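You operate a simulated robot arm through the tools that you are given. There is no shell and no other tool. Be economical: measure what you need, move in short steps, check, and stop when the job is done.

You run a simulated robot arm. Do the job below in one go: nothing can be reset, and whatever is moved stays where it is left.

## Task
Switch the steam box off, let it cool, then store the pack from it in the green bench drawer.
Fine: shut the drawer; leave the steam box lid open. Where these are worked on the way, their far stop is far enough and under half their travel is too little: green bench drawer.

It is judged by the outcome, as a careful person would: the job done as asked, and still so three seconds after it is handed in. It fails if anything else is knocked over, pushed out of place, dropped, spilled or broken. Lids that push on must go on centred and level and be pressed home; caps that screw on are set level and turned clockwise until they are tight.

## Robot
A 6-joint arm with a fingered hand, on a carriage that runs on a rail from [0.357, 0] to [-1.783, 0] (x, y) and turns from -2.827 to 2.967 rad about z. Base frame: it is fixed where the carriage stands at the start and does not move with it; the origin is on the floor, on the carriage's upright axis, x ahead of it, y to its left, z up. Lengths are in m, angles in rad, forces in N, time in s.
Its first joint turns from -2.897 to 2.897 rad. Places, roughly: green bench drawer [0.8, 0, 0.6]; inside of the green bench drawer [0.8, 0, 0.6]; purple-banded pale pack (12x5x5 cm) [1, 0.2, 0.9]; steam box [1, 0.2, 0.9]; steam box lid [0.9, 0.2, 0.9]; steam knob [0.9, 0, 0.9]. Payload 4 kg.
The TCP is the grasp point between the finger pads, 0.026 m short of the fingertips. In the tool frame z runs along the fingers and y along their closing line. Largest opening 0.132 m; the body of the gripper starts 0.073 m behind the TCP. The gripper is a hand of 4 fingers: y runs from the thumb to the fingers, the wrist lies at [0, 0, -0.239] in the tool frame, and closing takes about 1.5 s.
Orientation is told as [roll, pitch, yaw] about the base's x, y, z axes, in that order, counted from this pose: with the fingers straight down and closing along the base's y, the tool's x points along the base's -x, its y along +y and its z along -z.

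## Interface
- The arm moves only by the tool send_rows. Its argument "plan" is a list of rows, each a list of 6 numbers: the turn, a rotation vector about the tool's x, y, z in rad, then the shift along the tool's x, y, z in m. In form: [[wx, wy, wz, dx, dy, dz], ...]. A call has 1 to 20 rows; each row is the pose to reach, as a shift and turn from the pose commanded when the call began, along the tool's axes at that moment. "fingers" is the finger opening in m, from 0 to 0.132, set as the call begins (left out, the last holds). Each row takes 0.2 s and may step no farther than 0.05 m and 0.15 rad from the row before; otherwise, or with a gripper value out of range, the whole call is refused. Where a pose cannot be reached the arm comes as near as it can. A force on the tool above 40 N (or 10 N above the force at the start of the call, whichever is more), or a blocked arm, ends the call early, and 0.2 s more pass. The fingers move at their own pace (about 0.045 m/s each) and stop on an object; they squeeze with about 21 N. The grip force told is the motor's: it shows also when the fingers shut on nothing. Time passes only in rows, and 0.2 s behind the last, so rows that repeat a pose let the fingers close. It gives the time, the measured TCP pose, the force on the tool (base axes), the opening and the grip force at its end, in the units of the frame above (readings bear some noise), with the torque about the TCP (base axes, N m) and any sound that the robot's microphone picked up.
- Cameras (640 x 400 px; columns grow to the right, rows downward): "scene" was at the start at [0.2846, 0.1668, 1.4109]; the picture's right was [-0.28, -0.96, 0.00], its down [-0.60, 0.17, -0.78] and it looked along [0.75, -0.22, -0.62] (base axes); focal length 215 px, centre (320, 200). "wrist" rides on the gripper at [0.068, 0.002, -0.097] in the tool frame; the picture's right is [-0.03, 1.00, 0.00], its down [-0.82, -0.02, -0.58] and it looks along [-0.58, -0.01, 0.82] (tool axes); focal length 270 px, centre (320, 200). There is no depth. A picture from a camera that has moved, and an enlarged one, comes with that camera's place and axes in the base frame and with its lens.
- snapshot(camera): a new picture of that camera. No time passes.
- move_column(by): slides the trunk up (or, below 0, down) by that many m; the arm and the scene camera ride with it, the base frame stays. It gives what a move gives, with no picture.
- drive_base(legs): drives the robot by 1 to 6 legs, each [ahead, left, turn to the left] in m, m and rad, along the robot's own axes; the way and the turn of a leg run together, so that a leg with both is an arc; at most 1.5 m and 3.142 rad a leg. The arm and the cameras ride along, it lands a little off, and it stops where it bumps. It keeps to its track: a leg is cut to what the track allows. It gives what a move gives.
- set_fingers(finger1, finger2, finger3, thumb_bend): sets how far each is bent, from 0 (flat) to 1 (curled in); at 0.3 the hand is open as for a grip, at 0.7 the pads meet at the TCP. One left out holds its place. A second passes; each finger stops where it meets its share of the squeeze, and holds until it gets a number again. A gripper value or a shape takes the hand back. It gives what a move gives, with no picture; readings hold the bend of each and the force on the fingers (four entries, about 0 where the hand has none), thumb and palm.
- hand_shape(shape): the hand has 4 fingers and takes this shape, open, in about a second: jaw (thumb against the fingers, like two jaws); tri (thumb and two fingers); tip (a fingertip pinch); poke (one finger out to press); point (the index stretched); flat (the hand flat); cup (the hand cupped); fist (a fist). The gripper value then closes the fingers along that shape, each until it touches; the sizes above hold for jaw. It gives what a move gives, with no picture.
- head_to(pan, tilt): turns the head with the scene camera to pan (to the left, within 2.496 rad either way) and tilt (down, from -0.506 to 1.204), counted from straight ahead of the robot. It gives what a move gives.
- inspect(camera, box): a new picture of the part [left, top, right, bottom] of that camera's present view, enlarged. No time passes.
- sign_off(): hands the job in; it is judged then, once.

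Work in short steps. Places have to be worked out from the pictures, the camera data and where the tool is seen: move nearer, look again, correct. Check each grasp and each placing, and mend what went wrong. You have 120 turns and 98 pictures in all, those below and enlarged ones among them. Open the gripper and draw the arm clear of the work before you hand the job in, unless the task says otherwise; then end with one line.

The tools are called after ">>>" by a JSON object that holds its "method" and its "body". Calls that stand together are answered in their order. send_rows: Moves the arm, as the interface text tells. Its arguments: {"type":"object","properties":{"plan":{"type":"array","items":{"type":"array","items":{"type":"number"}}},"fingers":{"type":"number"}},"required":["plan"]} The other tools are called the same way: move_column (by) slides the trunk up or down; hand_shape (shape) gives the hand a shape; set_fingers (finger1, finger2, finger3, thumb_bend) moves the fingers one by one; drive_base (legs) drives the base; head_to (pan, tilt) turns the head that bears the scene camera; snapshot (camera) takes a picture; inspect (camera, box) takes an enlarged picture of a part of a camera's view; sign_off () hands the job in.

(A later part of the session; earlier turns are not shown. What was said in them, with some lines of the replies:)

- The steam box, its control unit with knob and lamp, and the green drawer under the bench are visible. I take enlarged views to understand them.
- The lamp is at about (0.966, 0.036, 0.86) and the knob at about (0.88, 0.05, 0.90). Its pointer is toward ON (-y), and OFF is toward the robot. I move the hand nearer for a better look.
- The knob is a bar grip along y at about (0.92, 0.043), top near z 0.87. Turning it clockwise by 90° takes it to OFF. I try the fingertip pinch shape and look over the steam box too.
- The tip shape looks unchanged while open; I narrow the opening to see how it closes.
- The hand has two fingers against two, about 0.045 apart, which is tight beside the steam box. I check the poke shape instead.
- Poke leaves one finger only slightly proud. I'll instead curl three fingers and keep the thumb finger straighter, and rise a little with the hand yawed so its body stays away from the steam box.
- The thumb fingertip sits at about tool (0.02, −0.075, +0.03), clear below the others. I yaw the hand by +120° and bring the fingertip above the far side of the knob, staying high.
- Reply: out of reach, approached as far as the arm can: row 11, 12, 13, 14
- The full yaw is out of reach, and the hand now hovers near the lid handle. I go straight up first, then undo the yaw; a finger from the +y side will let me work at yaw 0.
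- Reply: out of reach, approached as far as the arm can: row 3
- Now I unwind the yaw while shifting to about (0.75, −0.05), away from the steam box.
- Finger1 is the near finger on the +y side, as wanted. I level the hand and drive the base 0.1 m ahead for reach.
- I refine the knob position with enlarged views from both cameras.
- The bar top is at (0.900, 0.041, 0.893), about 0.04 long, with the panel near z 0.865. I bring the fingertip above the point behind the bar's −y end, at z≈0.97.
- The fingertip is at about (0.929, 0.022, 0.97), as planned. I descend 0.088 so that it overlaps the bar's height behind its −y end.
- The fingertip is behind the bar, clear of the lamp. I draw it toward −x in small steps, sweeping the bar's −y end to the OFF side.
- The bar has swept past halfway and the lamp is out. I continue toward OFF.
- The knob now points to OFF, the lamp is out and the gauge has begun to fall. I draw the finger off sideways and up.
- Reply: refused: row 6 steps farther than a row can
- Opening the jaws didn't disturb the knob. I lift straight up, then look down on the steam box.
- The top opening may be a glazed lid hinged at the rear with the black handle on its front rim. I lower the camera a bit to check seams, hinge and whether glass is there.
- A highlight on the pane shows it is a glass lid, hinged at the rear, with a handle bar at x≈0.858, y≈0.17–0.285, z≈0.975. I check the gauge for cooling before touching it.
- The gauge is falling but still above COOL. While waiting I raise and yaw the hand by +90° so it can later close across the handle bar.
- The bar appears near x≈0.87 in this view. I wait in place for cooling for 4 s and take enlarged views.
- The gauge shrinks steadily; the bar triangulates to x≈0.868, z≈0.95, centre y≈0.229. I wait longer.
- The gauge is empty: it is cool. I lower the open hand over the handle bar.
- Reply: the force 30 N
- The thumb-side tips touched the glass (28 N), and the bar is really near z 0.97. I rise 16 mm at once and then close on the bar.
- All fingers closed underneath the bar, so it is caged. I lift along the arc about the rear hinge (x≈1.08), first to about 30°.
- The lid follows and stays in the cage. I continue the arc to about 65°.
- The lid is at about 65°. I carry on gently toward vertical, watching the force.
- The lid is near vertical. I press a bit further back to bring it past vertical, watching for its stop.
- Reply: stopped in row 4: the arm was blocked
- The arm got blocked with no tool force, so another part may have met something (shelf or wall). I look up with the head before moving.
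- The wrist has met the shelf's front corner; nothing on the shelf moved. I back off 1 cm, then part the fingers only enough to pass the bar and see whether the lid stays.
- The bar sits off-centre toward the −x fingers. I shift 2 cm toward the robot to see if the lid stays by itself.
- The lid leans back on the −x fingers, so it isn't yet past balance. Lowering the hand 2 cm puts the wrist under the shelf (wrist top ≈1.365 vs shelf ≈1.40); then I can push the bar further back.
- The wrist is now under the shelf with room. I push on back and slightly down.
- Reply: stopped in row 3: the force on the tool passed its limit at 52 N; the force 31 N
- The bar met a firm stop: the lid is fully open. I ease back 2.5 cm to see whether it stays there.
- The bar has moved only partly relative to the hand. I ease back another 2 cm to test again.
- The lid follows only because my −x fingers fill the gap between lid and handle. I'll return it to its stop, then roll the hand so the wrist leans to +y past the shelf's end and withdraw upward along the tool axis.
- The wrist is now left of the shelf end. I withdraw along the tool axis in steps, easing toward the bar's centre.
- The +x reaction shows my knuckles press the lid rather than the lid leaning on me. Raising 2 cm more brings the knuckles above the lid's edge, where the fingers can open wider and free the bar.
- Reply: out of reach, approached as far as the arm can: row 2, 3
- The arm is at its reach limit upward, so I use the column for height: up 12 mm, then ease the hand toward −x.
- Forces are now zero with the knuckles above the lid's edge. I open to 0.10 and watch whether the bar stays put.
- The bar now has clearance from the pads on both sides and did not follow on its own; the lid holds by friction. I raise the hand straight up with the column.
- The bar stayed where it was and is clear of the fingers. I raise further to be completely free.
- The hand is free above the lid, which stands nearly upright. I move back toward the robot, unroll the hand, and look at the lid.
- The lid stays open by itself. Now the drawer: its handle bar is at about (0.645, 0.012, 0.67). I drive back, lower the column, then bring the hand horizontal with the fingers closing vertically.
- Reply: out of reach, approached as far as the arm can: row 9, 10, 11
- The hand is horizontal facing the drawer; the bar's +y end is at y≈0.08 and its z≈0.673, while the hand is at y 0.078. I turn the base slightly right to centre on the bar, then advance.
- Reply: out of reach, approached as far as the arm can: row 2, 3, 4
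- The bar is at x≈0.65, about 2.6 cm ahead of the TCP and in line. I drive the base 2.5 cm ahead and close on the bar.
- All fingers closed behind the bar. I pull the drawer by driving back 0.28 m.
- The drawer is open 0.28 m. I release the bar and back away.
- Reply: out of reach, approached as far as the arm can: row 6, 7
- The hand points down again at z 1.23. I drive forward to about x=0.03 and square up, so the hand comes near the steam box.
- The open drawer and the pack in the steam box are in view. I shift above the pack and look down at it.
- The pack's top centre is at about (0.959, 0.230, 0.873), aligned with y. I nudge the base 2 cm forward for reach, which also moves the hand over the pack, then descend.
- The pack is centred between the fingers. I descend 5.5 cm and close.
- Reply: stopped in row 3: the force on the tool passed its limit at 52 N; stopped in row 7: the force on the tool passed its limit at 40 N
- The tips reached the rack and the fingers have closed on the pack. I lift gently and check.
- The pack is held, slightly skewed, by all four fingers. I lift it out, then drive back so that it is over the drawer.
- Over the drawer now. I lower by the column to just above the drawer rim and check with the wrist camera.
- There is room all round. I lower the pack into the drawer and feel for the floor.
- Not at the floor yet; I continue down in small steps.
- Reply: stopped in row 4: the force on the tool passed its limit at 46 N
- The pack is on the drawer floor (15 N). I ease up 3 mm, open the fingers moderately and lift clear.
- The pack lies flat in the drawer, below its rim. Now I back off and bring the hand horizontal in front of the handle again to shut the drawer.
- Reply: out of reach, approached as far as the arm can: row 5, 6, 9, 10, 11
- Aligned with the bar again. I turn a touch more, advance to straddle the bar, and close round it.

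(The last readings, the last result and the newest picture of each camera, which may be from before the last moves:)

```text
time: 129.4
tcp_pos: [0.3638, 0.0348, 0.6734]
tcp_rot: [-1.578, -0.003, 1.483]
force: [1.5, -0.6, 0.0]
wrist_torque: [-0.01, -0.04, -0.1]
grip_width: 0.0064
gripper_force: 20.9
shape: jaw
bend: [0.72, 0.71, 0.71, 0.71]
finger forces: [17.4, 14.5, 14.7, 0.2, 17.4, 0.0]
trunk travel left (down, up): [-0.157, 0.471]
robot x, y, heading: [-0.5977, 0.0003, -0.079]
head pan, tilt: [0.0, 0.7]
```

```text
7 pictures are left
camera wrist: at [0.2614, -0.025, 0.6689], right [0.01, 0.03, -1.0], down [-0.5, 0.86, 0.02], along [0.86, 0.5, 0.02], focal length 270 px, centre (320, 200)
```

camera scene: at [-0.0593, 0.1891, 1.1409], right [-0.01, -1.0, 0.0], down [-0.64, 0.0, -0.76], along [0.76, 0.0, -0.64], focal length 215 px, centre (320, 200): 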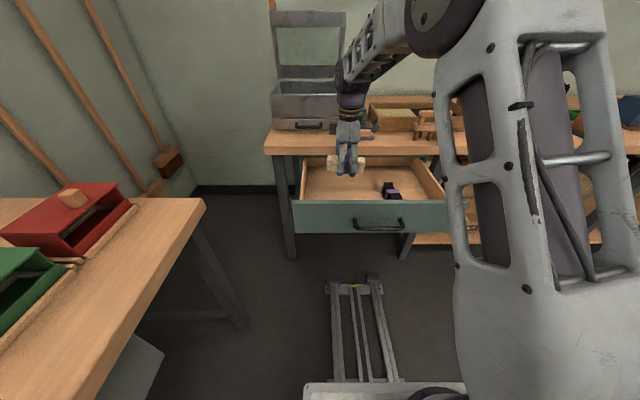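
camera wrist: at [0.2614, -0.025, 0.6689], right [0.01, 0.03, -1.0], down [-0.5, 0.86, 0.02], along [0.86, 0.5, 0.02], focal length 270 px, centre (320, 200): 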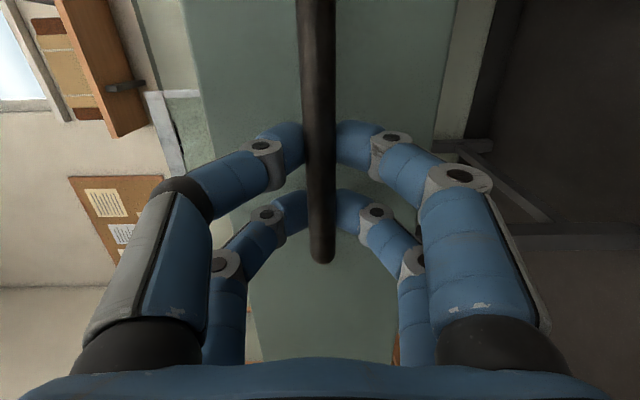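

The bar is gripped firmly. I push the drawer in by driving ahead 0.29 m.

>>> {"method": "drive_base", "body": {"legs": [[0.26, 0, 0], [0.03, 0, 0]]}}

>>> {"method": "snapshot", "body": {"camera": "scene"}}

```text
time: 131.7
tcp_pos: [0.6532, 0.033, 0.6724]
tcp_rot: [-1.579, -0.003, 1.481]
force: [0.2, 0.0, -0.1]
wrist_torque: [0.02, -0.04, -0.02]
grip_width: 0.0036
gripper_force: 21.2
shape: jaw
bend: [0.73, 0.72, 0.72, 0.73]
finger forces: [0.0, 0.0, 0.1, 0.1, 0.1, 0.0]
trunk travel left (down, up): [-0.157, 0.471]
robot x, y, heading: [-0.3104, -0.0032, -0.077]
head pan, tilt: [0.0, 0.7]
```

```text
6 pictures are left
camera scene: at [0.0355, 0.1636, 1.1409], right [-0.08, -1.0, 0.0], down [-0.64, 0.05, -0.76], along [0.76, -0.06, -0.64], focal length 215 px, centre (320, 200)
```

scene: 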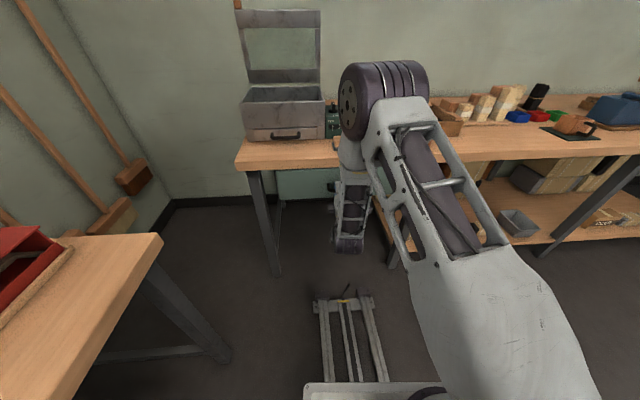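

The drawer looks in, but the grip went slack; I press a little further to make sure it is home.

>>> {"method": "drive_base", "body": {"legs": [[0.02, 0, 0]]}}

>>> {"method": "snapshot", "body": {"camera": "wrist"}}

```text
time: 132.6
tcp_pos: [0.6644, 0.0326, 0.6702]
tcp_rot: [-1.572, -0.002, 1.481]
force: [-16.0, -0.3, 3.6]
wrist_torque: [0.08, -0.14, 0.32]
grip_width: 0.0054
gripper_force: 20.6
shape: jaw
bend: [0.73, 0.74, 0.74, 0.72]
finger forces: [0.0, 0.0, 0.0, 0.0, 0.0, 0.1]
trunk travel left (down, up): [-0.157, 0.471]
robot x, y, heading: [-0.2937, -0.0017, -0.081]
head pan, tilt: [0.0, 0.7]
stopped in leg 1: the force on the tool passed its limit at 59 N (the readings are from after the stop); the commanded pose is now the measured one
```

```text
5 pictures are left
camera wrist: at [0.5618, -0.0269, 0.6671], right [0.0, 0.03, -1.0], down [-0.5, 0.86, 0.02], along [0.86, 0.5, 0.02], focal length 270 px, centre (320, 200)
```

wrist: 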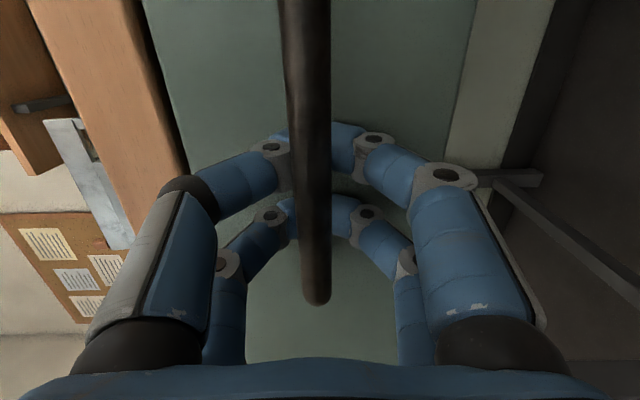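

The fingertips met a firm stop on the face: the drawer is shut. I ease back slightly, open, and withdraw straight.

>>> {"method": "drive_base", "body": {"legs": [[-0.012, 0, 0]]}}

>>> {"method": "send_rows", "body": {"plan": [[0, 0, 0, 0, 0, 0], [0, 0, 0, 0, 0, 0], [0, 0, 0, 0, 0, 0], [0, 0, 0, 0, 0, 0], [0, 0, 0, 0, 0, 0], [0, 0, 0, 0, 0, 0], [0, 0, 0, 0, 0, 0]], "fingers": 0.1}}

>>> {"method": "drive_base", "body": {"legs": [[-0.3, 0, 0]]}}

>>> {"method": "snapshot", "body": {"camera": "wrist"}}

>>> {"method": "snapshot", "body": {"camera": "scene"}}

```text
time: 133.3
tcp_pos: [0.6533, 0.0337, 0.6699]
tcp_rot: [-1.573, -0.002, 1.482]
force: [-0.1, 0.4, 0.5]
wrist_torque: [0.01, 0.05, -0.02]
grip_width: 0.0038
gripper_force: 20.8
shape: jaw
bend: [0.73, 0.72, 0.73, 0.72]
finger forces: [0.0, 0.0, 0.0, 0.0, 0.1, 0.0]
trunk travel left (down, up): [-0.157, 0.471]
robot x, y, heading: [-0.3067, 0.005, -0.08]
head pan, tilt: [0.0, 0.7]
```

```text
time: 134.9
tcp_pos: [0.6539, 0.0335, 0.6705]
tcp_rot: [-1.573, -0.001, 1.482]
force: [-0.8, 0.1, 0.4]
wrist_torque: [0.02, -0.01, 0.0]
grip_width: 0.0998
gripper_force: 0.1
shape: jaw
bend: [0.63, 0.63, 0.63, 0.5]
finger forces: [0.0, 0.1, 0.1, 0.1, 0.1, 0.0]
trunk travel left (down, up): [-0.157, 0.471]
robot x, y, heading: [-0.3039, 0.0009, -0.08]
head pan, tilt: [0.0, 0.7]
```

```text
time: 136.9
tcp_pos: [0.3544, 0.0305, 0.6684]
tcp_rot: [-1.571, -0.002, 1.48]
force: [0.0, -0.3, 0.6]
wrist_torque: [0.0, -0.01, -0.05]
grip_width: 0.0996
gripper_force: 0.1
shape: jaw
bend: [0.63, 0.63, 0.63, 0.5]
finger forces: [0.0, 0.0, 0.1, 0.0, 0.0, 0.0]
trunk travel left (down, up): [-0.157, 0.471]
robot x, y, heading: [-0.6038, -0.0017, -0.078]
head pan, tilt: [0.0, 0.7]
```

```text
4 pictures are left
camera wrist: at [0.2518, -0.0293, 0.6668], right [0.0, 0.03, -1.0], down [-0.5, 0.87, 0.02], along [0.87, 0.5, 0.02], focal length 270 px, centre (320, 200)
```

wrist: 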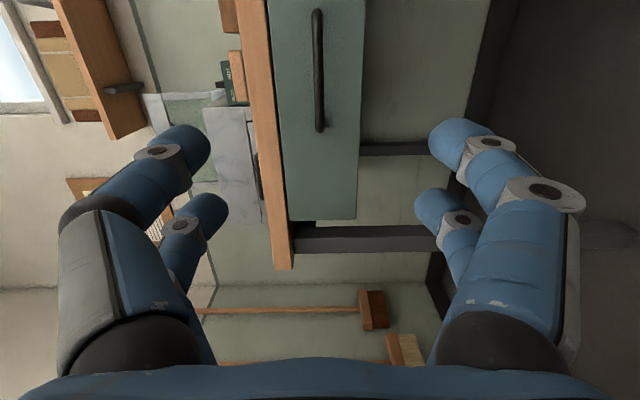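

```text
3 pictures are left
camera scene: at [-0.2581, 0.1627, 1.1409], right [-0.08, -1.0, 0.0], down [-0.64, 0.05, -0.76], along [0.76, -0.06, -0.64], focal length 215 px, centre (320, 200)
```

scene: 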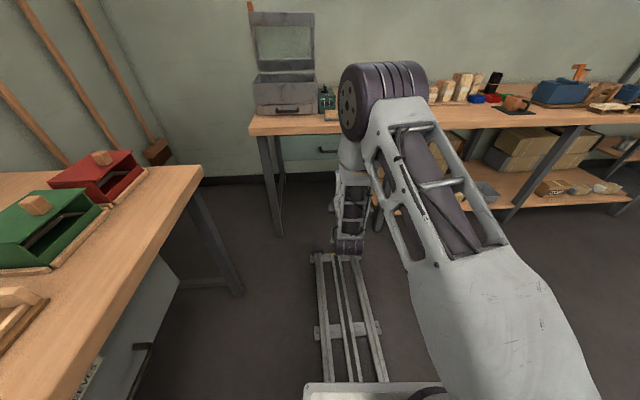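

The drawer is flush under the bench, the lid is open and the hand is clear. One last enlarged look at the bench.

>>> {"method": "inspect", "body": {"camera": "scene", "box": [230, 0, 360, 190]}}

```text
2.11 times, centred on (295, 95) of scene
camera zoom: at [-0.2581, 0.1627, 1.1409], right [-0.08, -1.0, 0.0], down [-0.64, 0.05, -0.76], along [0.76, -0.06, -0.64], focal length 452 px, centre (373, 421)
```

zoom: 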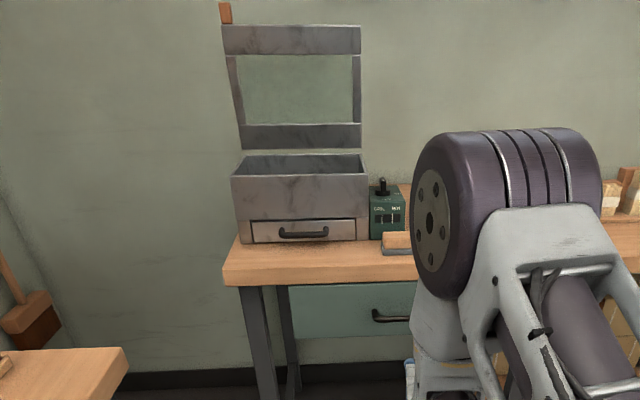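

The steam box is off and cool with its lid open, the drawer is shut, and nothing else looks disturbed. I hand the job in.

>>> {"method": "sign_off", "body": {}}

```text
The job is handed in.
```

The steam box is off and cooled, and the pack is in the green bench drawer, which is shut. The lid is still open. On the way the arm's wrist touched the shelf's front corner, but nothing on the shelf moved.
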